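You operate a simulated robot arm through the tools that you are given. There is no shell and no other tool. Be economical: measure what you need, move in short steps, check, and stop when the job is done.

You run a simulated robot arm. Do the job below in one go: nothing can be reset, and whatever is moved stays where it is left.

JOB
Stack both fingers on the jig's pin and set its knob to 40.
Fine: copper below, tinned on top, long ends toward the knob; slide the keeper fork over them before you turn the knob.

It is judged by the outcome, as a careful person would: the job done as asked, and still so three seconds after it is handed in. It fails if anything else is knocked over, pushed out of place, dropped, spilled or broken.

ROBOT AND FRAMES
A 7-joint arm with a two-finger parallel gripper, fixed in place. Base frame: the origin is at the foot of the arm, x ahead of it, y to its left, z up; the work surface is at about z = 0. Lengths are in m, angles in degrees, forces in N, time in s.
With the tool pointing down near the work surface it reaches from about 0.22 to 0.58 m from the base axis. Its first joint turns from -66.0 to 66.0 degrees. Payload 2.5 kg.
Tool frame: the origin (TCP) lies between the finger pads and is the grasp point; the fingertips stand 0.023 m ahead of it; z points along the fingers, y is the line along which they close. The gripper opens to 0.094 m. The fingers are 0.038 m wide and 0.01 m thick; the gripper's body (0.054 by 0.096 m) begins 0.039 m behind the TCP.
Orientation is that of the tool frame in the base frame, as a unit quaternion [x, y, z, w]. With the fingers straight down and closing along the base's y, the tool's x points along the base's -x, its y along +y and its z along -z.

CONTROLS
- The arm moves only by the tool move_arm. Its argument "series" is a list of rows, each a list of 6 numbers: the shift along the base's x, y, z in m, then the turn, a rotation vector about the base's x, y, z in rad. In form: [[dx, dy, dz, ax, ay, az], ...]. A call has 1 to 20 rows; each row shifts and turns the commanded pose from where the row before left it. "fingers" is the opening, from 0 (shut) to 1 (fully open), set as the call begins (left out, the last holds). Rows are played at 5 a second. More than 0.05 m and 8.6 degrees between two rows, or a gripper value outside its range, and nothing of the call is played. Where a pose cannot be reached the arm comes as near as it can. A force on the tool above 90 N (or 10 N above the force at the start of the call, whichever is more), or a blocked arm, ends the call early, and 0.2 s more pass. Each finger travels about 0.108 m/s and halts on what it meets, pressing with about 44 N; the grip force reading is that of the motor and also rises with nothing between the fingers. The clock runs only during rows and for 0.2 s after the last one: add rows that do not move to give the fingers time. The reply holds the time, the measured pose of the TCP, the force on the tool along the base axes, the opening and the grip force, in the units named above and with some noise, with the torque about the TCP (base axes, N m) and any sound that the robot's microphone picked up.
- Cameras (640 x 400 px; columns grow to the right, rows downward): "scene" is fixed at [0.1185, -0.4119, 0.5387]; the picture's right is [0.82, -0.57, 0.00], its down [-0.35, -0.51, -0.78] and it looks along [0.44, 0.64, -0.62] (base axes); focal length 261 px, centre (320, 200). "wrist" rides on the gripper at [0.086, 0.016, -0.074] in the tool frame; the picture's right is [-0.18, 0.98, 0.00], its down [-0.58, -0.11, -0.81] and it looks along [-0.79, -0.15, 0.59] (tool axes); focal length 243 px, centre (320, 200).
- capture(camera): a new picture of that camera. The clock stands still meanwhile.
- pixel_to_xyz(camera, pixels): for up to 12 pixels [column, row] of the newest picture of that camera ("zoom" is the newest enlarged one), the place [x, y, z] in the base frame of the surface seen there, good to about 0.002 m. The clock stands still meanwhile.
- close_up(camera, box): a new picture of the part [left, top, right, bottom] of that camera's present view, enlarged. The clock stands still meanwhile.
- finish_job(): hands the job in; it is judged then, once.

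Go step by step. Measure first, check grasps and placings, and put right what went wrong. The budget is 80 turns and 54 pictures, counting those below and the enlarged ones. Unless the task says otherwise, let go and move clear before handing in, and close with one line.

The tools are called after "Request:" as name(argument=value, ...) on one line, values as JSON. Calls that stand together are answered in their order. move_arm: Moves the arm, as the interface text tells. Its arguments: {"type":"object","properties":{"series":{"type":"array","items":{"type":"array","items":{"type":"number"}}},"fingers":{"type":"number"}},"required":["series"]} The other tools are called the same way: capture (camera) takes a picture; pixel_to_xyz (camera, pixels) gives the place of the surface under pixels of a picture; close_up (camera, box) takes an enlarged picture of a part of a camera's view; finish_job () hands the job in.

At the start:

```text
time: 0.0
tool_pos: [0.4397, 0.071, 0.3384]
ee_rot: [0.0, 1.0, 0.001, 0.0]
contact_force: [0.4, 0.0, -0.3]
wrist_torque: [-0.02, 0.02, -0.04]
gripper_width: 0.0941
grip_force: 0.1
```

scene: 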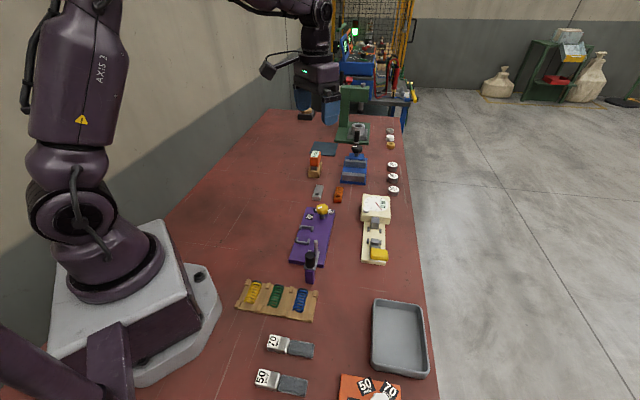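
wrist: 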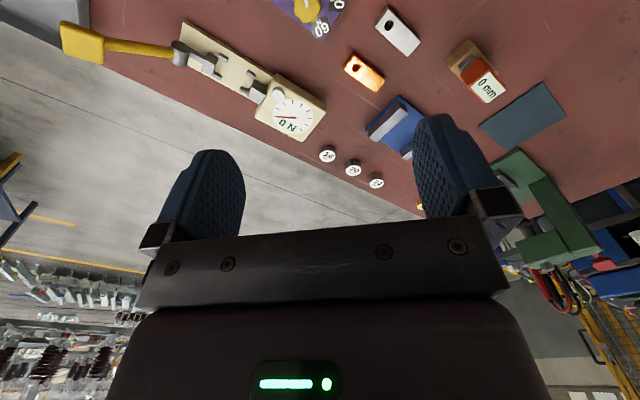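

The copper and tinned fingers seem to lie near scene (338,194) and (319,192), and the purple jig near (312,237). I'll enlarge both areas.

Request:
close_up(camera="scene", box=[280, 195, 360, 290])

Request:
close_up(camera="scene", box=[290, 140, 370, 210])

Request:
close_up(camera="wrist", box=[250, 0, 450, 125])

```text
4.21 times, centred on (320, 242) of scene
```

zoom: 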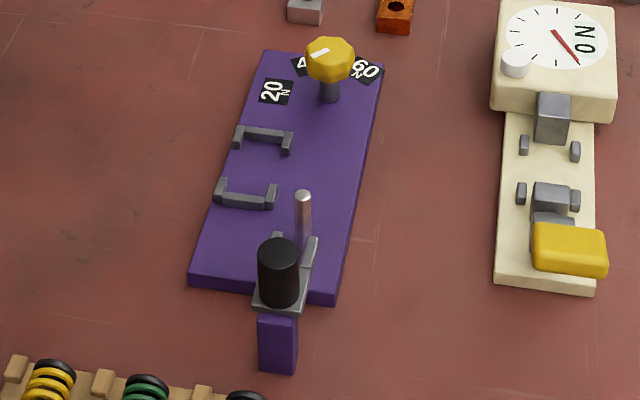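

```text
5.71 times, centred on (330, 175) of scene
```

zoom: 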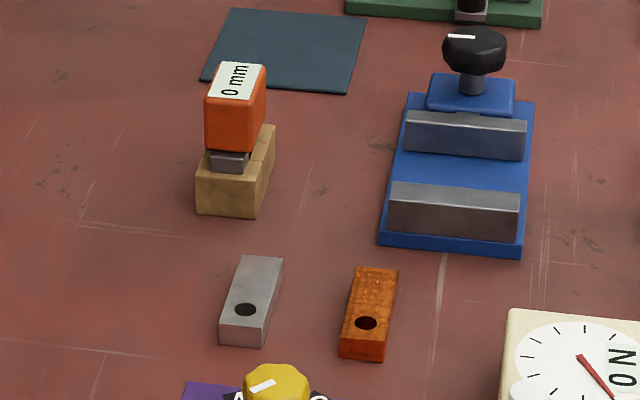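

```text
3.20 times, centred on (350, 62) of wrist
```

zoom: 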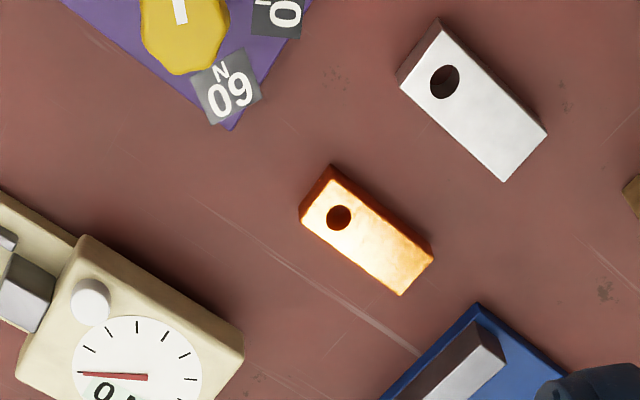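

I can see the jig with its yellow knob (zoom 330,55), pin (302,210) and keeper with black handle (278,270). I'll measure these points next.

Request:
pixel_to_xyz(camera="scene", pixels=[[316, 241], [310, 254], [322, 208], [334, 211], [308, 212], [290, 262], [324, 266], [310, 278], [299, 230], [293, 243], [316, 258], [310, 220]])

Request:
pixel_to_xyz(camera="zoom", pixels=[[60, 20], [10, 10]])

Request:
close_up(camera="scene", box=[290, 235, 340, 290])

```text
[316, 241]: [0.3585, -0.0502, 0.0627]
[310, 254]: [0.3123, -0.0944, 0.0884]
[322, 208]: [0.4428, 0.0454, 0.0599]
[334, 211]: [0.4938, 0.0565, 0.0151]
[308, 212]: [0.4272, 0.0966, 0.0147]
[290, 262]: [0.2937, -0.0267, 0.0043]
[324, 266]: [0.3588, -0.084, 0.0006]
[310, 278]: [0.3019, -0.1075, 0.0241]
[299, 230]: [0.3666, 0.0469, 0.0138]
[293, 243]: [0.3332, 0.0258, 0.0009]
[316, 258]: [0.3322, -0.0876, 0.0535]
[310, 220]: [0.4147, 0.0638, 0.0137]
```

```text
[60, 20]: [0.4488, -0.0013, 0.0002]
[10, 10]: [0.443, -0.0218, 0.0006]
```

```text
7.27 times, centred on (315, 262) of scene
```

zoom: 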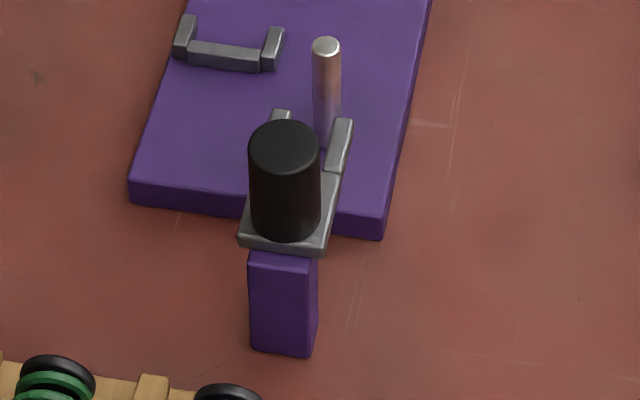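

The pin top is at about (0.36,-0.05,0.063), the plate top at z≈0.014 and the keeper plate at z≈0.05. I'll pitch the tool so the wrist camera looks down on the jig.

Request:
move_arm(series=[[0, -0.02, 0, 0, 0.13, 0], [0, -0.02, -0.01, 0, 0.13, 0], [0, -0.02, -0.01, 0, 0.13, 0], [0, -0.02, -0.01, 0, 0.13, 0], [0, 0, 0, 0, 0, 0]])

Request:
capture(camera="wrist")

```text
time: 1.2
tool_pos: [0.4402, -0.0086, 0.3089]
ee_rot: [0.0, 0.966, 0.0, -0.258]
contact_force: [-0.5, -0.4, 0.2]
wrist_torque: [0.0, 0.0, -0.02]
gripper_width: 0.0941
grip_force: 0.1
```

```text
47 pictures are left
```

wrist: 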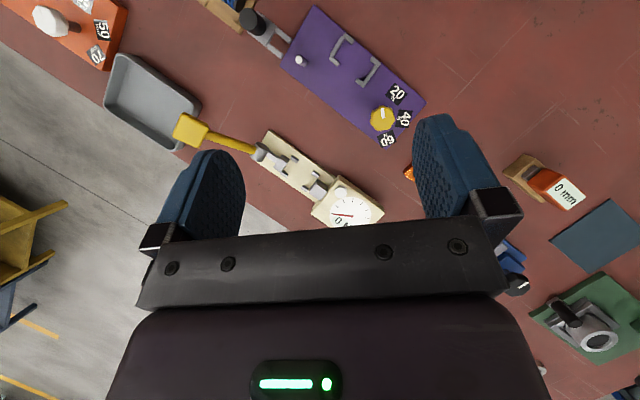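

Request:
close_up(camera="wrist", box=[230, 0, 440, 155])

Request:
pixel_to_xyz(camera="wrist", pixels=[[300, 60], [382, 117], [250, 20], [281, 62], [315, 6], [426, 101], [378, 150], [398, 93], [405, 119], [388, 140], [335, 55], [358, 72]])

```text
2.58 times, centred on (335, 78) of wrist
```

zoom: 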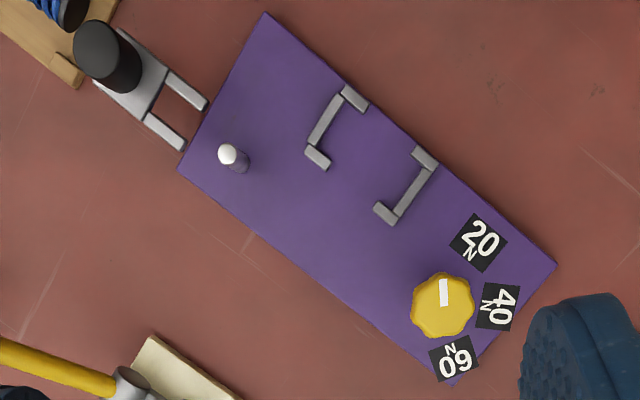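

```text
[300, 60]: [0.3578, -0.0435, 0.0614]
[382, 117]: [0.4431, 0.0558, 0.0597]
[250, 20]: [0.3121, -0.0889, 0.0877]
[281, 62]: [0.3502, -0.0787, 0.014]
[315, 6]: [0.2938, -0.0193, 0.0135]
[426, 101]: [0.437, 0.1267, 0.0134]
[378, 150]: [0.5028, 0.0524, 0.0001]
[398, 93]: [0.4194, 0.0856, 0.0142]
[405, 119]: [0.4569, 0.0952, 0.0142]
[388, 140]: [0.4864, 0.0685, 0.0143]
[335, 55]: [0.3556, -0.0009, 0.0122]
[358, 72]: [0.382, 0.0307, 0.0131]
```

The jig's axis runs at about 45°, with the keeper, pin and knob in line, and the knob index sits just before 20. Next I'll move over the fingers to measure them.

Request:
move_arm(series=[[0.02, 0.04, -0.02, 0, 0, 0], [0.03, 0.04, -0.02, 0, 0, 0], [0.02, 0.03, -0.02, 0, 0, 0], [0, 0, 0, 0, 0, 0]])

Request:
capture(camera="wrist")

```text
refused: row 2 steps farther than a row can; nothing moved
```

```text
45 pictures are left
```

wrist: 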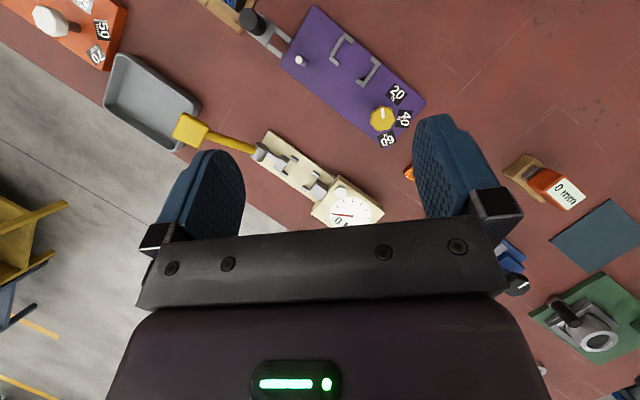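

The call was refused because one row was longer than 0.05 m, so I'll split it into smaller rows.

Request:
move_arm(series=[[0.02, 0.03, -0.015, 0, 0, 0], [0.02, 0.03, -0.015, 0, 0, 0], [0.02, 0.03, -0.015, 0, 0, 0], [0.01, 0.02, -0.015, 0, 0, 0], [0, 0, 0, 0, 0, 0]])

Request:
capture(camera="wrist")

```text
time: 2.4
tool_pos: [0.4988, 0.0885, 0.259]
ee_rot: [-0.001, 0.967, 0.0, -0.256]
contact_force: [-0.6, 0.7, 0.5]
wrist_torque: [-0.03, -0.01, 0.0]
gripper_width: 0.0939
grip_force: 0.0
out of reach, approached as far as the arm can: row 4
```

```text
44 pictures are left
```

wrist: 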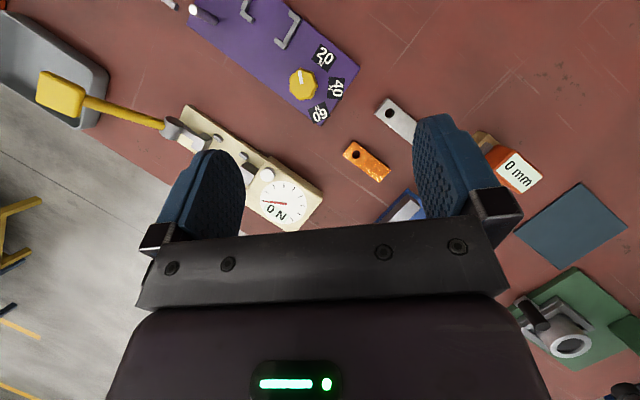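

Request:
close_up(camera="wrist", box=[280, 40, 430, 190])

```text
2.67 times, centred on (355, 115) of wrist
```

zoom: 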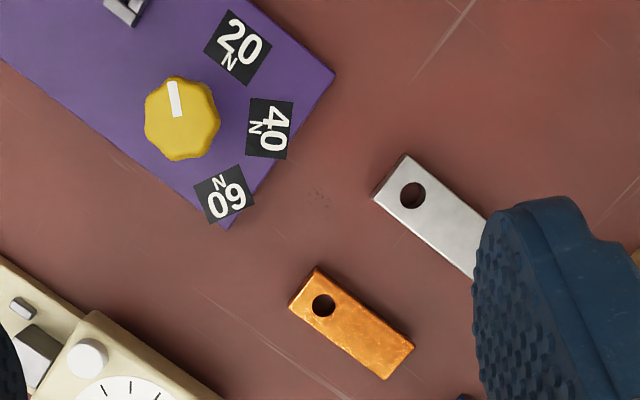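

Both fingers lie with their holes toward the jig and long ends along roughly +u, so they need little or no turning. I'll measure their corners and holes.

Request:
pixel_to_xyz(camera="zoom", pixels=[[318, 269], [290, 306], [414, 347], [386, 380], [324, 306], [352, 324], [408, 155], [374, 198], [486, 219], [412, 195], [440, 216], [360, 300]])

Request:
pixel_to_xyz(camera="zoom", pixels=[[183, 118], [172, 85], [177, 113], [238, 48], [268, 128], [224, 196], [335, 75], [228, 225], [156, 160], [146, 112], [219, 122], [182, 160]])

```text
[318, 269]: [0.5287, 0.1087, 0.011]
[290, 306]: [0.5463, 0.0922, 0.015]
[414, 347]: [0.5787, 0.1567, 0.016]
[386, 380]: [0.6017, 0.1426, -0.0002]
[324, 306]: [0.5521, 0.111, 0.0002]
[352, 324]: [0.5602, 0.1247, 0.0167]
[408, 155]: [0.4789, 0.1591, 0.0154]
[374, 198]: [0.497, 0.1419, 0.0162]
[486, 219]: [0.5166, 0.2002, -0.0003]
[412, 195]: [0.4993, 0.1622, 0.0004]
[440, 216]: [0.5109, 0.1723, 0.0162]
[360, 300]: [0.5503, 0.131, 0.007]
```

```text
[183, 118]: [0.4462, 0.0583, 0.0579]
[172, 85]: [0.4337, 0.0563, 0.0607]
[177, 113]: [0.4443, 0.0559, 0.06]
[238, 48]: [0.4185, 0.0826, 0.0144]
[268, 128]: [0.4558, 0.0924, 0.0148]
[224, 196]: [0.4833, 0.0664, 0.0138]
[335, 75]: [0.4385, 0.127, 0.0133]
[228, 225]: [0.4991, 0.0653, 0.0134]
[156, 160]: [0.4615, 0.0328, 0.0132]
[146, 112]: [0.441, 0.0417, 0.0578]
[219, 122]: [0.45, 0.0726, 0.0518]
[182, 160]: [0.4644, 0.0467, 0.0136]
```

The copper finger is 16 mm thick and 24 mm wide at about 45°, with its hole at about (0.549,0.1105). I'll level the tool, yaw +45° and hover over the copper's grip point at (0.557,0.119).

Request:
move_arm(series=[[0, 0, -0.01, 0, -0.13, 0], [0, 0, -0.01, 0, -0.13, 0], [0, 0, -0.01, 0, -0.13, 0], [0, 0, -0.01, 0, -0.128, 0], [0.01, 0.005, -0.01, 0, 0, 0.131], [0.01, 0.005, -0.01, 0, 0, 0.131], [0.01, 0.005, -0.01, 0, 0, 0.131], [0.01, 0.005, -0.01, 0, 0, 0.131], [0.01, 0.005, -0.01, 0, 0, 0.131], [0.008, 0.005, -0.01, 0, 0, 0.13], [0, 0, -0.02, 0, 0, 0], [0, 0, -0.02, 0, 0, 0], [0, 0, 0, 0, 0, 0]], fingers=0.6)

Request:
capture(camera="wrist")

```text
time: 5.2
tool_pos: [0.5576, 0.1169, 0.118]
ee_rot: [-0.383, 0.924, 0.0, -0.001]
contact_force: [-0.2, -0.3, -0.1]
wrist_torque: [0.0, 0.03, 0.01]
gripper_width: 0.0563
grip_force: 0.0
```

```text
42 pictures are left
```

wrist: 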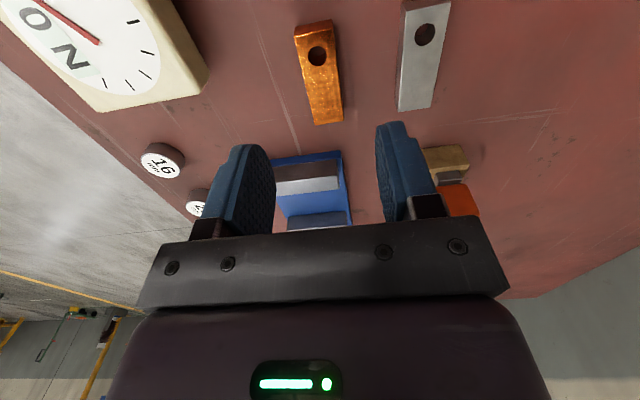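

This is a clear view of the copper, with its hole at (317,56). I'll measure both fingers here.

Request:
close_up(camera="wrist", box=[270, 0, 470, 125])

Request:
pixel_to_xyz(camera="wrist", pixels=[[296, 38], [333, 33], [313, 122], [341, 115], [325, 85], [317, 56], [330, 60], [305, 62], [317, 66], [404, 12], [448, 4], [412, 85]])

```text
3.20 times, centred on (370, 62) of wrist
```

zoom: 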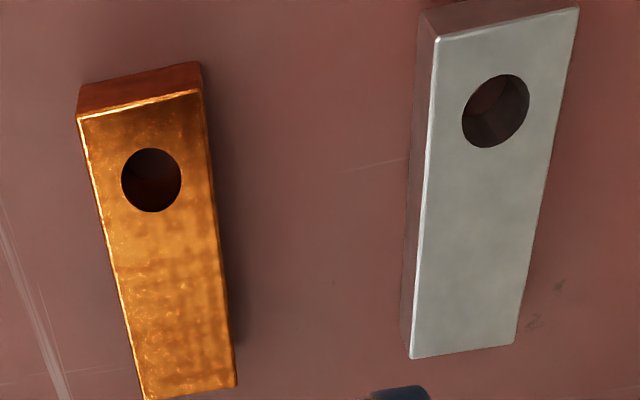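

```text
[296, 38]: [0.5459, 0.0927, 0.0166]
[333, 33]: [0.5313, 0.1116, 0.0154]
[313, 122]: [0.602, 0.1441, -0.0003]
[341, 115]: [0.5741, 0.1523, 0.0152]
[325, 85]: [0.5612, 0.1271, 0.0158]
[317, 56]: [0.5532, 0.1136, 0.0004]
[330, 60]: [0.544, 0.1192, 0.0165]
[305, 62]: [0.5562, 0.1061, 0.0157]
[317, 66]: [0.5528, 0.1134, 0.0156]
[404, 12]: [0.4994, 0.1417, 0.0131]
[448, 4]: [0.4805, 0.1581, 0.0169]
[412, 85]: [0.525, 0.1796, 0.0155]
```

The copper is centred across at about (0.556,0.1185) with its axis at about 43.5°, and the hole sits about 10.6 mm behind my grip point. I'll descend to z=0.029.

Request:
move_arm(series=[[-0.0015, 0.0016, -0.02, 0, 0, -0.02], [0, 0, -0.02, 0, 0, 0], [0, 0, -0.02, 0, 0, 0], [0, 0, -0.015, 0, 0, 0], [0, 0, -0.014, 0, 0, 0], [0, 0, 0, 0, 0, 0]])

Request:
capture(camera="wrist")

```text
time: 6.6
tool_pos: [0.5548, 0.1194, 0.0283]
ee_rot: [-0.374, 0.927, 0.0, -0.001]
contact_force: [0.0, -0.1, 0.1]
wrist_torque: [0.0, 0.02, 0.01]
gripper_width: 0.0565
grip_force: 0.0
```

```text
40 pictures are left
```

wrist: 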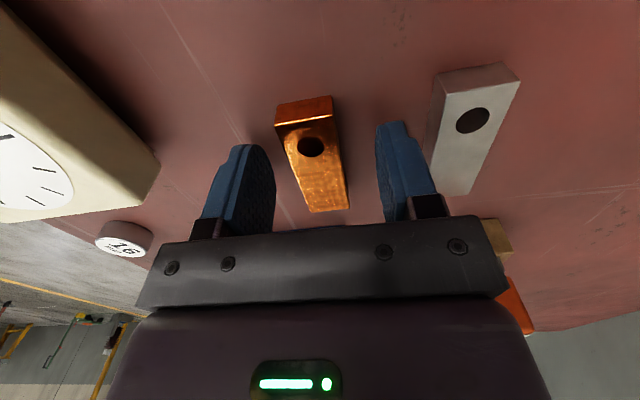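

The copper sits between the pads with a slight offset, so I'll close and then lift a little.

Request:
move_arm(series=[[0, 0, 0, 0, 0, 0], [0, 0, 0, 0, 0, 0], [0, 0, 0, 0, 0, 0], [0, 0, 0.02, 0, 0, 0], [0, 0, 0.03, 0, 0, 0], [0, 0, 0.03, 0, 0, 0], [0, 0, 0, 0, 0, 0]], fingers=0.15)

Request:
capture(camera="wrist")

```text
time: 8.2
tool_pos: [0.5548, 0.1204, 0.1098]
ee_rot: [-0.373, 0.928, -0.001, -0.001]
contact_force: [0.8, -0.6, -1.5]
wrist_torque: [0.0, 0.04, 0.04]
gripper_width: 0.0255
grip_force: 44.4
```

```text
39 pictures are left
```

wrist: 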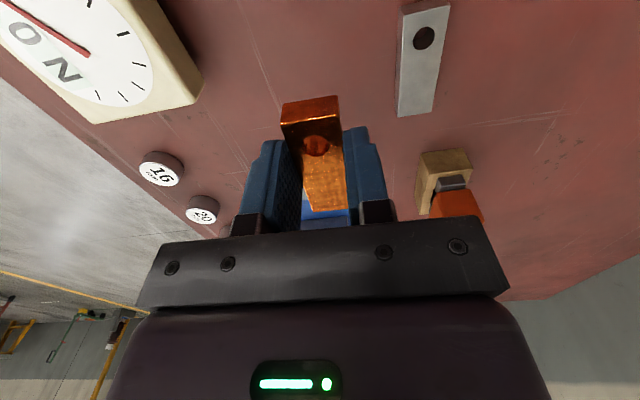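

The copper is held at width 25.5 mm, so I'll measure its hole in the hand.

Request:
close_up(camera="wrist", box=[270, 85, 370, 225])

Request:
pixel_to_xyz(camera="wrist", pixels=[[302, 146], [334, 142], [320, 162], [316, 129], [283, 126], [340, 117], [285, 110], [335, 98], [325, 185]])

```text
2.86 times, centred on (320, 155) of wrist
```

zoom: 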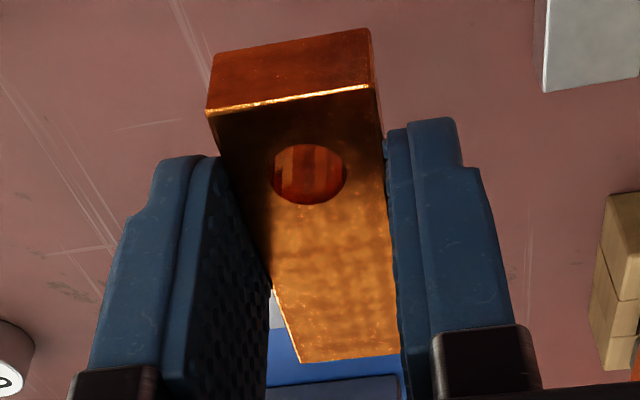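

```text
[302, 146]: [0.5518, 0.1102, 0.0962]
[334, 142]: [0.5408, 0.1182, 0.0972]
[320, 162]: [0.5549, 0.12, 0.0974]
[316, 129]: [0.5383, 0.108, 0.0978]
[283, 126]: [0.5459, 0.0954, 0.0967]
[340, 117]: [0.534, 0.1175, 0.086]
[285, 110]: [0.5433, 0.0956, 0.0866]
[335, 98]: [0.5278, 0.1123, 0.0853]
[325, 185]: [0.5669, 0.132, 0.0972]
```

The hole is about 10.7 mm behind the TCP along the finger. I'll carry the copper high to a hover just beyond the pin and measure the pin precisely.

Request:
move_arm(series=[[0, 0, 0.03, 0, 0, 0], [-0.0287, -0.0237, 0, 0, 0, 0], [-0.0287, -0.0237, 0, 0, 0, 0], [-0.0287, -0.0237, 0, 0, 0, 0], [-0.0287, -0.0237, 0, 0, 0, 0.028], [-0.0287, -0.0237, 0, 0, 0, 0], [-0.0287, -0.0237, 0, 0, 0, 0], [0, 0, -0.005, 0, 0, 0], [0, 0, 0, 0, 0, 0]])

Request:
capture(camera="wrist")

```text
time: 10.2
tool_pos: [0.3825, -0.0242, 0.1351]
ee_rot: [-0.385, 0.923, -0.001, -0.001]
contact_force: [-0.8, 0.5, -1.9]
wrist_torque: [0.02, -0.03, 0.01]
gripper_width: 0.0256
grip_force: 44.6
```

```text
37 pictures are left
```

wrist: 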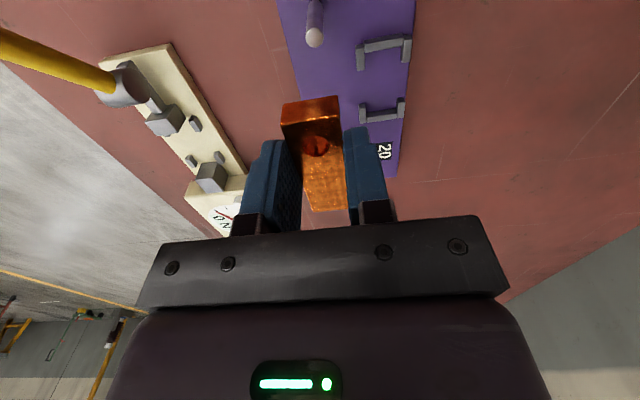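

The pin top appears at (314,37). I'll enlarge and measure it, the hole and the brackets.

Request:
close_up(camera="wrist", box=[270, 0, 420, 150])

Request:
pixel_to_xyz(camera="wrist", pixels=[[314, 37], [311, 37], [317, 37], [314, 33], [314, 41], [315, 12], [358, 55], [408, 42], [362, 70], [302, 146], [334, 142], [320, 162]])

```text
2.67 times, centred on (345, 75) of wrist
```

zoom: 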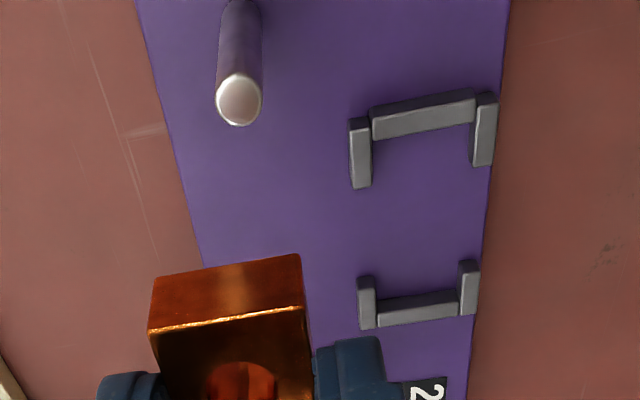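

```text
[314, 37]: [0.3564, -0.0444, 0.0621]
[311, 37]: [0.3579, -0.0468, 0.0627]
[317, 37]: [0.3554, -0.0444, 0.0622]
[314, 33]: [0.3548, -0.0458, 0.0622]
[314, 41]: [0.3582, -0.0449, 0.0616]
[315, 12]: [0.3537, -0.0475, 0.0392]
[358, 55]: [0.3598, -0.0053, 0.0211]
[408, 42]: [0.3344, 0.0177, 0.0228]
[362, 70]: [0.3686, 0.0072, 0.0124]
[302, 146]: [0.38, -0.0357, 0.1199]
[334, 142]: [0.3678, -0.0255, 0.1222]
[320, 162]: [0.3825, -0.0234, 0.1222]
```

The pin top is at about (0.3563,-0.0457,0.062) and 9 mm thick; the held hole is about 12.5 mm wide and 11.5 mm behind the TCP. I'll align them with the finger just above the pin and check.

Request:
move_arm(series=[[-0.009, -0.0068, -0.013, 0, 0, 0], [-0.009, -0.0068, -0.013, 0, 0, 0], [0, 0, -0.011, 0, 0, 0], [0, 0, 0, 0, 0, 0]])

Request:
close_up(camera="scene", box=[270, 190, 370, 290])

Request:
close_up(camera="wrist", box=[250, 60, 400, 220])

```text
time: 11.2
tool_pos: [0.3645, -0.0377, 0.0982]
ee_rot: [-0.386, 0.923, 0.0, -0.001]
contact_force: [-0.6, 0.1, -2.4]
wrist_torque: [-0.03, 0.02, 0.02]
gripper_width: 0.0258
grip_force: 43.8
```

```text
4.00 times, centred on (320, 240) of scene
```

zoom: 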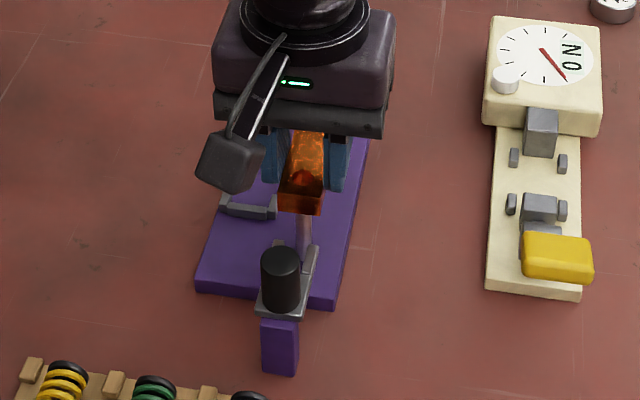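

```text
2.50 times, centred on (325, 140) of wrist
```

zoom: 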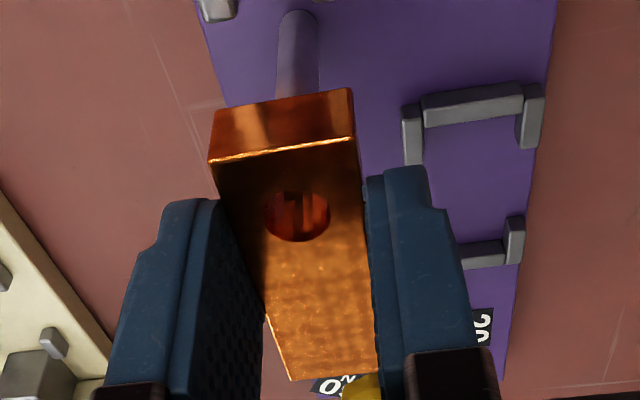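

The hole and pin look aligned, with the pin line at zoom (297,60) pointing at the hole at (297,215). I'll lower slowly onto the pin.

Request:
move_arm(series=[[0, 0, -0.004, 0, 0, 0], [0, 0, -0.004, 0, 0, 0], [0, 0, -0.004, 0, 0, 0], [0, 0, -0.004, 0, 0, 0], [0, 0, 0, 0, 0, 0]])

Request:
close_up(camera="wrist", box=[270, 80, 370, 180])

```text
time: 12.4
tool_pos: [0.3655, -0.0378, 0.0823]
ee_rot: [-0.386, 0.923, 0.0, -0.001]
contact_force: [0.3, 0.0, -2.3]
wrist_torque: [-0.03, -0.01, -0.02]
gripper_width: 0.0258
grip_force: 43.9
```

```text
4.00 times, centred on (320, 130) of wrist
```

zoom: 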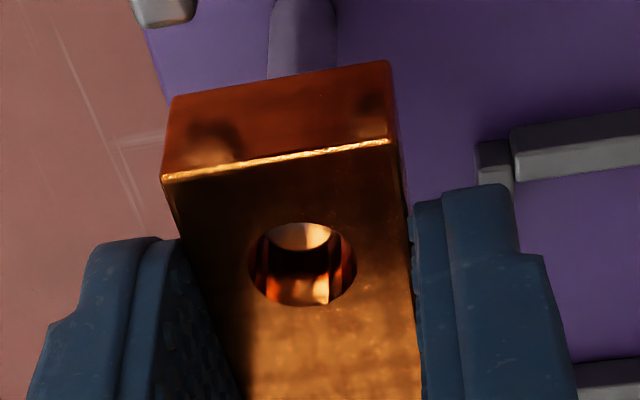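

The pin is entering the hole with no contact force and is laterally centred (301 against 302). I'll continue lowering to the plate.

Request:
move_arm(series=[[0, 0, -0.006, 0, 0, 0], [0, 0, -0.006, 0, 0, 0], [0, 0, -0.006, 0, 0, 0], [0, 0, -0.006, 0, 0, 0], [0, 0, -0.005, 0, 0, 0], [0, 0, -0.005, 0, 0, 0], [0, 0, -0.003, 0, 0, 0], [0, 0, 0, 0, 0, 0]])

Request:
close_up(camera="wrist", box=[240, 40, 400, 200])

```text
time: 14.2
tool_pos: [0.3663, -0.037, 0.0442]
ee_rot: [-0.386, 0.922, 0.0, 0.0]
contact_force: [0.1, 1.2, -2.3]
wrist_torque: [-0.03, 0.02, -0.02]
gripper_width: 0.0255
grip_force: 44.0
```

```text
2.50 times, centred on (320, 120) of wrist
```

zoom: 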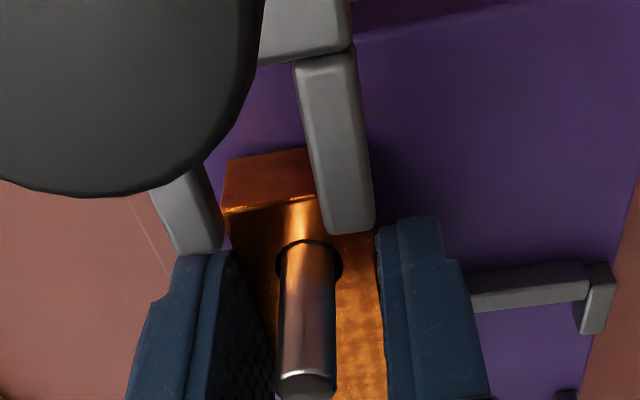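

The copper is nearly at the plate, so I'll lower the last 2 mm, open just enough to clear the bracket and rise.

Request:
move_arm(series=[[0, 0, -0.0015, 0, 0, 0], [0, 0, 0, 0, 0, 0]])

Request:
move_arm(series=[[0, 0, 0, 0, 0, 0], [0, 0, 0, 0, 0, 0], [0, 0, 0.02, 0, 0, 0], [0, 0, 0.03, 0, 0, 0], [0, 0, 0.04, 0, 0, 0], [0, 0, 0, 0, 0, 0]], fingers=0.33)

Request:
capture(camera="wrist")

```text
time: 14.8
tool_pos: [0.3671, -0.0368, 0.0427]
ee_rot: [-0.386, 0.922, 0.0, 0.0]
contact_force: [1.0, -0.4, -1.5]
wrist_torque: [-0.01, 0.01, 0.04]
gripper_width: 0.0257
grip_force: 44.0
```

```text
time: 16.2
tool_pos: [0.3654, -0.0365, 0.1358]
ee_rot: [-0.386, 0.922, -0.001, -0.001]
contact_force: [-1.8, -1.0, 0.2]
wrist_torque: [0.01, 0.0, -0.03]
gripper_width: 0.031
grip_force: 0.1
```

```text
31 pictures are left
```

wrist: 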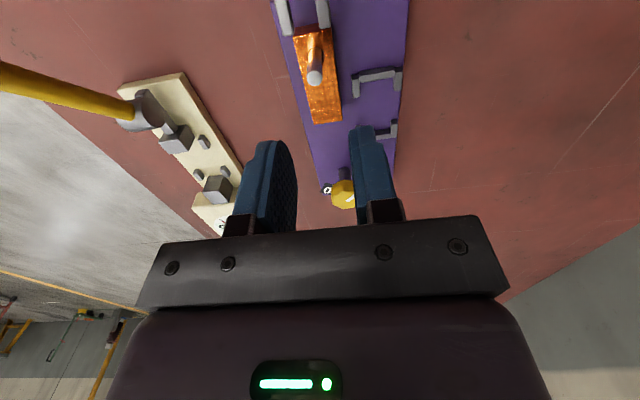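

The copper sits on the pin with its long end toward the knob. I'll check its height, and the prongs, pin and alignment.

Request:
pixel_to_xyz(camera="wrist", pixels=[[315, 76], [302, 38], [325, 105], [314, 121], [341, 115], [331, 35], [322, 10], [283, 15], [287, 34], [326, 25], [306, 60], [327, 60]])

Request:
close_up(camera="wrist", box=[260, 0, 400, 140])

```text
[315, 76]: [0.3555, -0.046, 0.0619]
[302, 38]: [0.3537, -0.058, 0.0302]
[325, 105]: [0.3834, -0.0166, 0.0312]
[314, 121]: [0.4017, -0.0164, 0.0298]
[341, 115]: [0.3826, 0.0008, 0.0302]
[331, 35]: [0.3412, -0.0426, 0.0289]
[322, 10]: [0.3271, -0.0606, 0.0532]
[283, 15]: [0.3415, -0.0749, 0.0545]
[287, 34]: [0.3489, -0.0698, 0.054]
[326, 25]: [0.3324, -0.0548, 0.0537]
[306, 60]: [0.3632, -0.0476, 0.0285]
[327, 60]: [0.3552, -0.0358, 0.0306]
```

```text
2.86 times, centred on (330, 70) of wrist
```

zoom: 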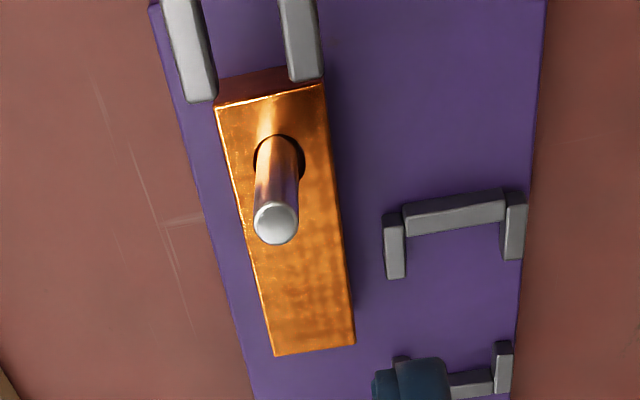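

The copper lies flat with its top at z=0.030, so the tinned top will be at 0.046, matching the prong underside (prong top 0.054). Now I'll hover over the tinned finger.

Request:
move_arm(series=[[0.0236, 0.034, 0, 0, 0, 0], [0.0236, 0.034, 0, 0, 0, 0], [0.0236, 0.034, 0, 0, 0, 0], [0.0236, 0.034, 0, 0, 0, 0], [0.0236, 0.034, 0, 0, 0, 0], [0.0236, 0.034, -0.01, 0, 0, 0], [0, 0, -0.01, 0, 0, 0], [0, 0, 0, 0, 0, 0]], fingers=0.6)

Request:
capture(camera="wrist")

```text
time: 18.0
tool_pos: [0.5071, 0.1685, 0.1139]
ee_rot: [-0.386, 0.923, -0.001, 0.0]
contact_force: [-0.4, 0.3, -0.4]
wrist_torque: [-0.01, 0.02, -0.03]
gripper_width: 0.0565
grip_force: 0.1
```

```text
29 pictures are left
```

wrist: 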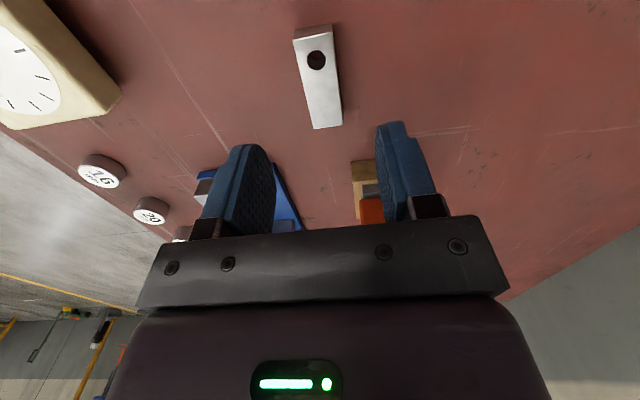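

By geometry the tinned hole is 12 mm behind the TCP and laterally centred, but the axis is skewed about 3°. I'll turn slightly, descend, grip and lift.

Request:
move_arm(series=[[0, 0, -0.02, 0, 0, -0.055], [0, 0, -0.02, 0, 0, 0], [0, 0, -0.02, 0, 0, 0], [0, 0, -0.015, 0, 0, 0], [0, 0, -0.01, 0, 0, 0], [0, 0, 0, 0, 0, 0]])

Request:
move_arm(series=[[0, 0, 0, 0, 0, 0], [0, 0, 0, 0, 0, 0], [0, 0, 0, 0, 0, 0], [0, 0, 0.02, 0, 0, 0], [0, 0, 0.03, 0, 0, 0], [0, 0, 0.04, 0, 0, 0], [0, 0, 0, 0, 0, 0]], fingers=0.15)

Request:
close_up(camera="wrist", box=[240, 70, 400, 230])

```text
time: 19.4
tool_pos: [0.5074, 0.1674, 0.0284]
ee_rot: [-0.361, 0.933, 0.0, -0.001]
contact_force: [0.0, 0.5, 0.1]
wrist_torque: [-0.02, 0.01, 0.02]
gripper_width: 0.0565
grip_force: 0.0
```

```text
time: 21.0
tool_pos: [0.5052, 0.1658, 0.1188]
ee_rot: [-0.361, 0.933, 0.0, -0.001]
contact_force: [-0.2, -0.1, -2.5]
wrist_torque: [0.01, 0.01, 0.01]
gripper_width: 0.0257
grip_force: 44.0
```

```text
2.50 times, centred on (320, 150) of wrist
```

zoom: 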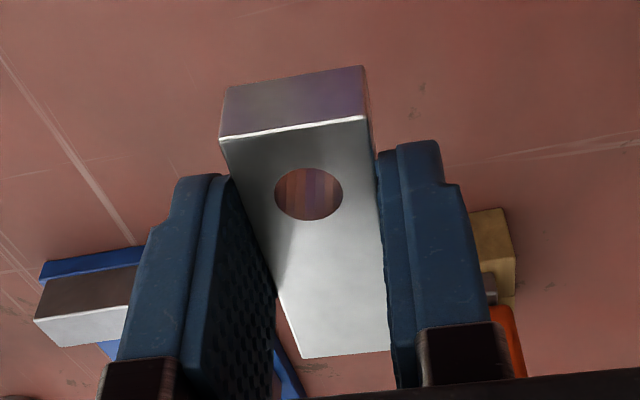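

The tinned finger is held with its hole about 10.8 mm behind the TCP. I'll carry it to above the pin and restore the yaw.

Request:
move_arm(series=[[0, 0, 0.03, 0, 0, 0], [-0.02355, -0.034, 0, 0, 0, 0.03], [-0.02355, -0.034, 0, 0, 0, 0.028], [-0.02355, -0.034, 0, 0, 0, 0], [-0.02355, -0.034, 0, 0, 0, 0], [-0.02355, -0.034, 0, 0, 0, 0], [-0.02355, -0.034, 0, 0, 0, 0], [0, 0, -0.025, 0, 0, 0], [0, 0, -0.02, 0, 0, 0], [0, 0, 0, 0, 0, 0]])

Request:
close_up(camera="wrist", box=[240, 60, 400, 220])

```text
time: 23.2
tool_pos: [0.3666, -0.0352, 0.1043]
ee_rot: [-0.388, 0.922, 0.0, -0.001]
contact_force: [0.8, 0.1, -1.5]
wrist_torque: [0.01, 0.04, 0.03]
gripper_width: 0.0256
grip_force: 43.7
```

```text
2.50 times, centred on (320, 140) of wrist
```

zoom: 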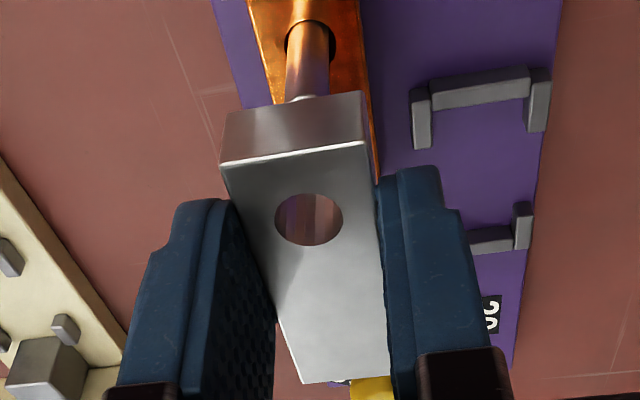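

The lateral line-up is good (pin x≈308, hole x≈308). I'll shift back 3.9 mm along the axis and lower to pin entry.

Request:
move_arm(series=[[-0.0027, -0.0028, -0.005, 0, 0, 0], [0, 0, -0.006, 0, 0, 0], [0, 0, -0.005, 0, 0, 0], [0, 0, -0.005, 0, 0, 0], [0, 0, 0, 0, 0, 0]])

Request:
close_up(camera="wrist", box=[270, 80, 370, 180])

```text
time: 24.4
tool_pos: [0.3649, -0.0394, 0.0833]
ee_rot: [-0.387, 0.922, -0.002, 0.0]
contact_force: [-2.1, -1.3, 33.4]
wrist_torque: [-0.11, 0.26, 0.01]
gripper_width: 0.0255
grip_force: 44.0
```

```text
4.00 times, centred on (320, 130) of wrist
```

zoom: 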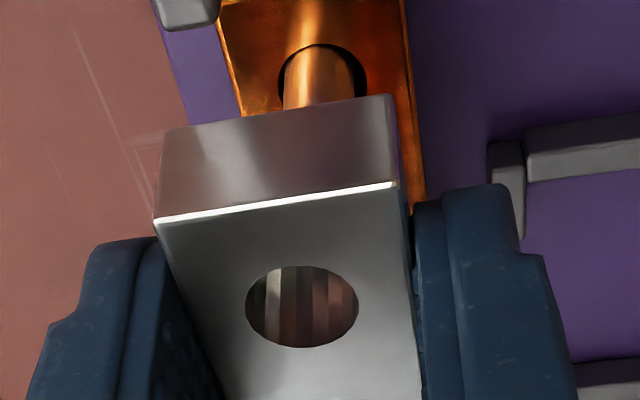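

There's 33 N upward: the tinned finger touched the pin and tilted slightly in the grip (hole moved to zoom y=306). I'll back off and re-measure.

Request:
move_arm(series=[[0, 0, 0.008, 0, 0, 0], [0, 0, 0.008, 0, 0, 0], [0.008, 0.008, 0.01, 0, 0, 0], [0.014, 0.014, 0.01, 0, 0, 0], [0, 0, 0, 0, 0, 0]])

Request:
close_up(camera="wrist", box=[240, 20, 400, 220])

Request:
pixel_to_xyz(camera="wrist", pixels=[[315, 40], [315, 136], [315, 170], [320, 190], [300, 155], [332, 152], [314, 50]])

```text
time: 25.6
tool_pos: [0.3858, -0.017, 0.1186]
ee_rot: [-0.388, 0.922, -0.001, -0.001]
contact_force: [0.0, -0.4, -2.1]
wrist_torque: [-0.01, 0.02, 0.0]
gripper_width: 0.0255
grip_force: 44.3
```

```text
2.00 times, centred on (320, 120) of wrist
```

zoom: 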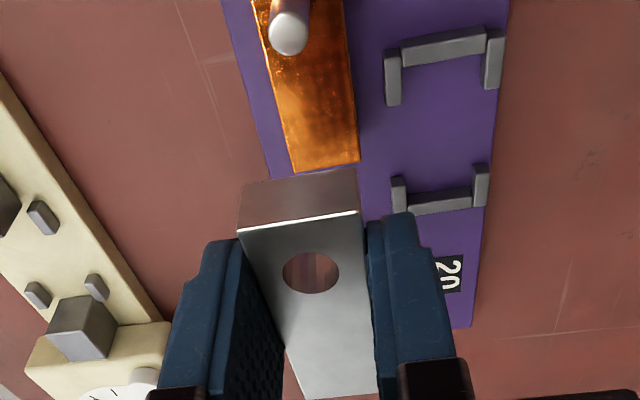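

```text
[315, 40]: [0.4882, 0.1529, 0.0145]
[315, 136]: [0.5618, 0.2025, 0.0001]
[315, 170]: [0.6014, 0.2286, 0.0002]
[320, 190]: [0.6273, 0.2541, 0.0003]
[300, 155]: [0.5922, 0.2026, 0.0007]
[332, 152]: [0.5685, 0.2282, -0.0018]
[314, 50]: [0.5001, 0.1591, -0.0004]
```

Those points came from an older full picture, so I'll query the zoom picture instead.

Request:
pixel_to_xyz(camera="zoom", pixels=[[288, 33], [283, 33], [294, 33], [311, 245], [315, 310], [325, 380], [276, 272], [346, 272], [245, 232], [357, 213], [300, 395], [372, 390]])

```text
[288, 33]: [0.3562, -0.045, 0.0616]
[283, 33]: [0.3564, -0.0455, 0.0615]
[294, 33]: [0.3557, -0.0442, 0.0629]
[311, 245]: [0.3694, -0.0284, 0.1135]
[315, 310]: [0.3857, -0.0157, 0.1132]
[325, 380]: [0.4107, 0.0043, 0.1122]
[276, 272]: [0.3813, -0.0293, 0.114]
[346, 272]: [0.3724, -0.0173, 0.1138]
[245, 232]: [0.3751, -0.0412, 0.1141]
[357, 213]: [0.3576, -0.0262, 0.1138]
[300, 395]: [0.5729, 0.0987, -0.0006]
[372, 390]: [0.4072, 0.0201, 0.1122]
```

The finger slid about 8 mm up in the grip but is still square; its hole is 12 mm behind the TCP. The miss was about 2 mm lateral, so I'll re-approach to (0.3657,-0.0375) and stop just above the pin.

Request:
move_arm(series=[[-0.0101, -0.0103, 0, 0, 0, 0], [-0.01, -0.0102, -0.01, 0, 0, 0], [0, 0, -0.012, 0, 0, 0], [0, 0, 0, 0, 0, 0], [0, 0, 0, 0, 0, 0]])

Request:
close_up(camera="wrist", box=[270, 80, 370, 180])

```text
time: 26.8
tool_pos: [0.3647, -0.04, 0.0969]
ee_rot: [-0.387, 0.922, -0.001, -0.001]
contact_force: [0.5, 0.4, -2.1]
wrist_torque: [0.03, 0.01, 0.01]
gripper_width: 0.0255
grip_force: 44.0
```

```text
4.00 times, centred on (320, 130) of wrist
```

zoom: 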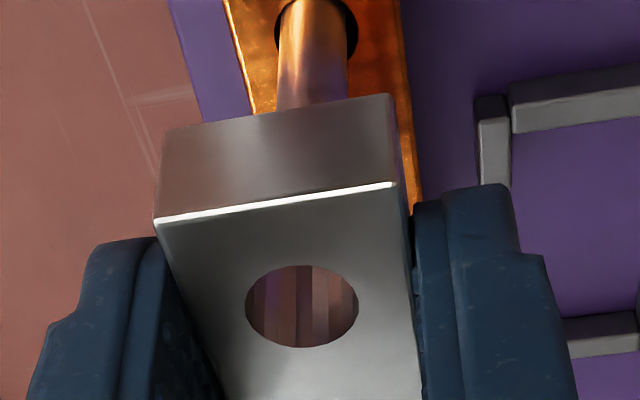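

The measured TCP y is about 2.5 mm low, and the pin at zoom x≈311 sits right of the hole at 302. I'll correct by +2.5 mm in y and recheck.

Request:
move_arm(series=[[0.0005, 0.0025, 0, 0, 0, 0], [0, 0, -0.005, 0, 0, 0], [0, 0, 0, 0, 0, 0], [0, 0, 0, 0, 0, 0]])

Request:
close_up(camera="wrist", box=[270, 80, 370, 180])

```text
time: 27.8
tool_pos: [0.3652, -0.0358, 0.0917]
ee_rot: [-0.388, 0.922, -0.001, -0.001]
contact_force: [-0.3, -0.2, -2.1]
wrist_torque: [-0.05, 0.01, 0.05]
gripper_width: 0.0259
grip_force: 43.6
```

```text
4.00 times, centred on (320, 130) of wrist
```

zoom: 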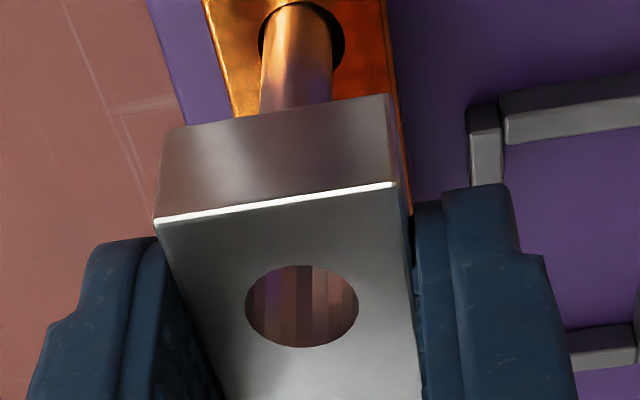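

Now the measured pose puts the pin at tool (0.013, 0.000) and the hole at (0.012, 0.000), so they're aligned. I'll lower gently to start entry.

Request:
move_arm(series=[[0, 0, -0.003, 0, 0, 0], [0, 0, -0.003, 0, 0, 0], [0, 0, -0.003, 0, 0, 0], [0, 0, -0.003, 0, 0, 0], [0, 0, 0, 0, 0, 0]])

Request:
close_up(camera="wrist", box=[270, 80, 370, 180])

```text
time: 29.0
tool_pos: [0.3653, -0.0359, 0.079]
ee_rot: [-0.388, 0.922, -0.001, 0.0]
contact_force: [0.0, -0.4, -1.2]
wrist_torque: [-0.04, 0.01, 0.0]
gripper_width: 0.0258
grip_force: 44.2
```

```text
4.00 times, centred on (320, 130) of wrist
```

zoom: 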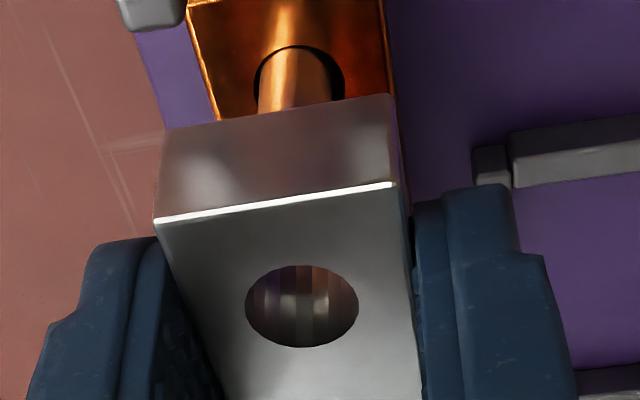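

There's no force and the bottom is now below the pin top, so the pin is in the hole. I'll lower to just above the copper.

Request:
move_arm(series=[[0, 0, -0.004, 0, 0, 0], [0, 0, -0.004, 0, 0, 0], [0, 0, -0.004, 0, 0, 0], [0, 0, -0.004, 0, 0, 0], [0, 0, -0.004, 0, 0, 0], [0, 0, -0.0025, 0, 0, 0], [0, 0, 0, 0, 0, 0]])

Request:
close_up(camera="wrist", box=[240, 40, 400, 200])

Request:
close_up(camera="scene", box=[280, 210, 350, 280])

```text
time: 30.6
tool_pos: [0.3633, -0.0356, 0.0559]
ee_rot: [-0.388, 0.922, 0.0, -0.001]
contact_force: [0.3, -0.6, -1.8]
wrist_torque: [0.0, 0.02, 0.0]
gripper_width: 0.0257
grip_force: 44.0
```

```text
2.50 times, centred on (320, 120) of wrist
```

zoom: 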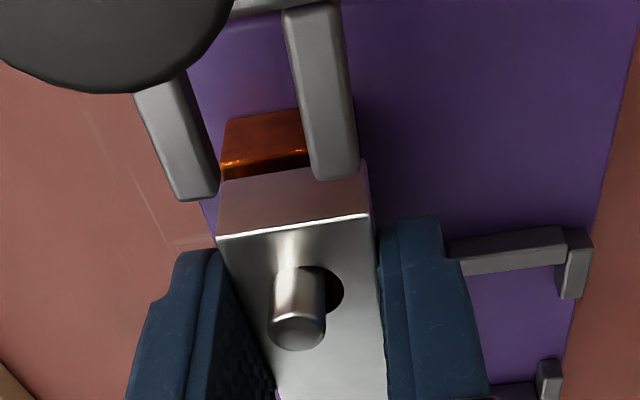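

```text
5.71 times, centred on (315, 245) of scene
```

zoom: 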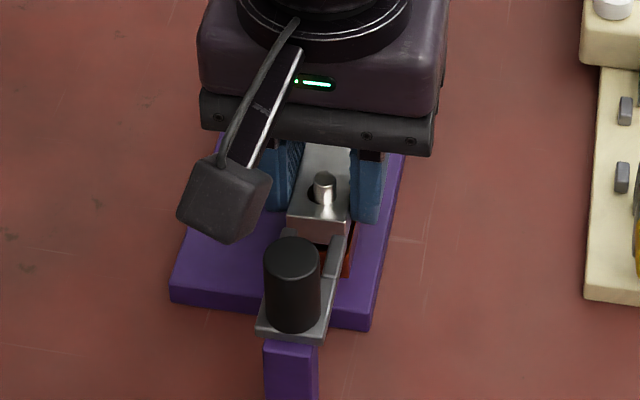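

The tinned finger is on the pin, with the pin off to the left of the hole. I'll nudge 1.5 mm sideways, lower 1 mm, release and rise.

Request:
move_arm(series=[[0.0011, -0.0011, 0, 0, 0, 0], [0, 0, -0.001, 0, 0, 0], [0, 0, 0, 0, 0, 0]])

Request:
move_arm(series=[[0, 0, 0, 0, 0, 0], [0, 0, 0, 0, 0, 0], [0, 0, 0.02, 0, 0, 0], [0, 0, 0.03, 0, 0, 0], [0.01, 0.01, 0.03, 0, 0, 0], [0, 0, 0, 0, 0, 0]], fingers=0.34)

Request:
close_up(camera="wrist", box=[240, 0, 420, 140])

```text
time: 31.4
tool_pos: [0.3661, -0.0369, 0.0548]
ee_rot: [-0.388, 0.922, 0.0, 0.0]
contact_force: [0.5, 1.1, -1.8]
wrist_torque: [-0.03, 0.0, 0.01]
gripper_width: 0.0256
grip_force: 43.4
```

```text
time: 32.8
tool_pos: [0.3763, -0.0262, 0.1365]
ee_rot: [-0.387, 0.922, -0.001, 0.0]
contact_force: [0.3, 0.4, 0.3]
wrist_torque: [-0.01, -0.02, 0.02]
gripper_width: 0.0321
grip_force: 0.1
```

```text
2.86 times, centred on (330, 70) of wrist
```

zoom: 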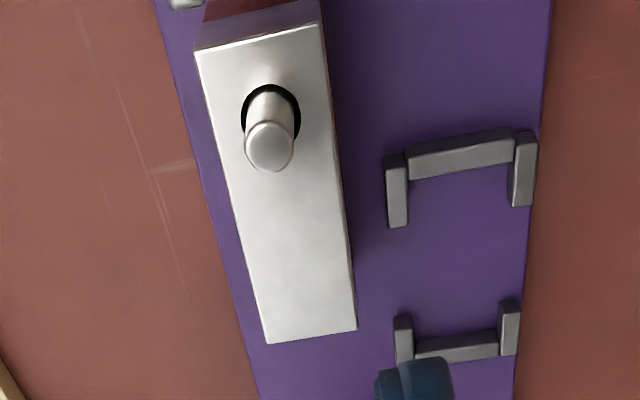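

The tinned finger is seated on top around the pin. Next I'll hover nearer the keeper to measure its handle, prongs and slot.

Request:
move_arm(series=[[-0.0164, -0.0169, 0.01, 0, 0, 0], [-0.0163, -0.0169, 0.01, 0, 0, 0], [0, 0, 0, 0, 0, 0]], fingers=0.5)

Request:
capture(camera="wrist")

Request:
close_up(camera="wrist", box=[240, 0, 420, 140])

```text
time: 33.6
tool_pos: [0.3436, -0.0598, 0.1535]
ee_rot: [-0.387, 0.922, 0.0, -0.001]
contact_force: [-0.1, 0.5, -0.3]
wrist_torque: [-0.01, -0.03, -0.02]
gripper_width: 0.0469
grip_force: 0.0
```

```text
18 pictures are left
```

wrist: 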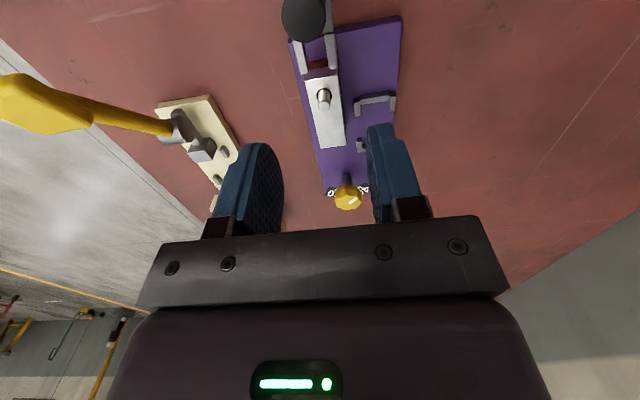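

```text
2.86 times, centred on (330, 70) of wrist
```

zoom: 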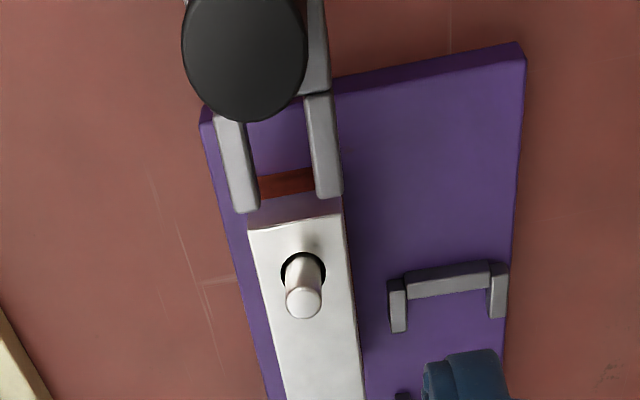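

Prongs, pin and handle are all visible. I'll measure them.

Request:
pixel_to_xyz(camera="zoom", pixels=[[243, 50], [186, 50], [301, 50], [243, 115], [245, 205], [326, 190], [232, 130], [319, 100], [304, 302], [265, 250], [335, 240], [315, 60]])

```text
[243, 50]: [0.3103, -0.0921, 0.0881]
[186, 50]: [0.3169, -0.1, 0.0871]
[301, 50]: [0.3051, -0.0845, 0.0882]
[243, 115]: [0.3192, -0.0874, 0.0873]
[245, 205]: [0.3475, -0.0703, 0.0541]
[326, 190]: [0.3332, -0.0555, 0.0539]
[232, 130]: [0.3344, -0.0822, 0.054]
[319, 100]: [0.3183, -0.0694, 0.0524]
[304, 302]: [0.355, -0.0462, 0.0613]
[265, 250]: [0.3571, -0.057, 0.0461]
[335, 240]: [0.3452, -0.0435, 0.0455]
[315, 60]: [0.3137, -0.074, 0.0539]
```

The handle is 19.5 mm across at about (0.311,-0.092), top 0.088, with its slot in line with the pin and about 21 mm deep. I'll move over the handle and lower to z=0.082.

Request:
move_arm(series=[[-0.0162, -0.016, 0, 0, 0, 0], [-0.0162, -0.016, 0, 0, 0, 0], [0, 0, -0.02, 0, 0, 0], [0, 0, -0.02, 0, 0, 0], [0, 0, -0.02, 0, 0, 0], [0, 0, -0.011, 0, 0, 0], [0, 0, 0, 0, 0, 0]])

Request:
capture(camera="wrist")

```text
time: 35.2
tool_pos: [0.3117, -0.0923, 0.0846]
ee_rot: [-0.388, 0.922, 0.0, 0.0]
contact_force: [0.4, 1.4, -0.7]
wrist_torque: [-0.01, -0.02, -0.02]
gripper_width: 0.0471
grip_force: 0.1
```

```text
16 pictures are left
```

wrist: 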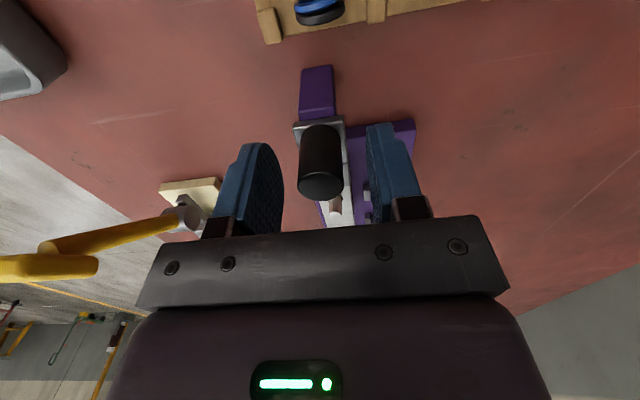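

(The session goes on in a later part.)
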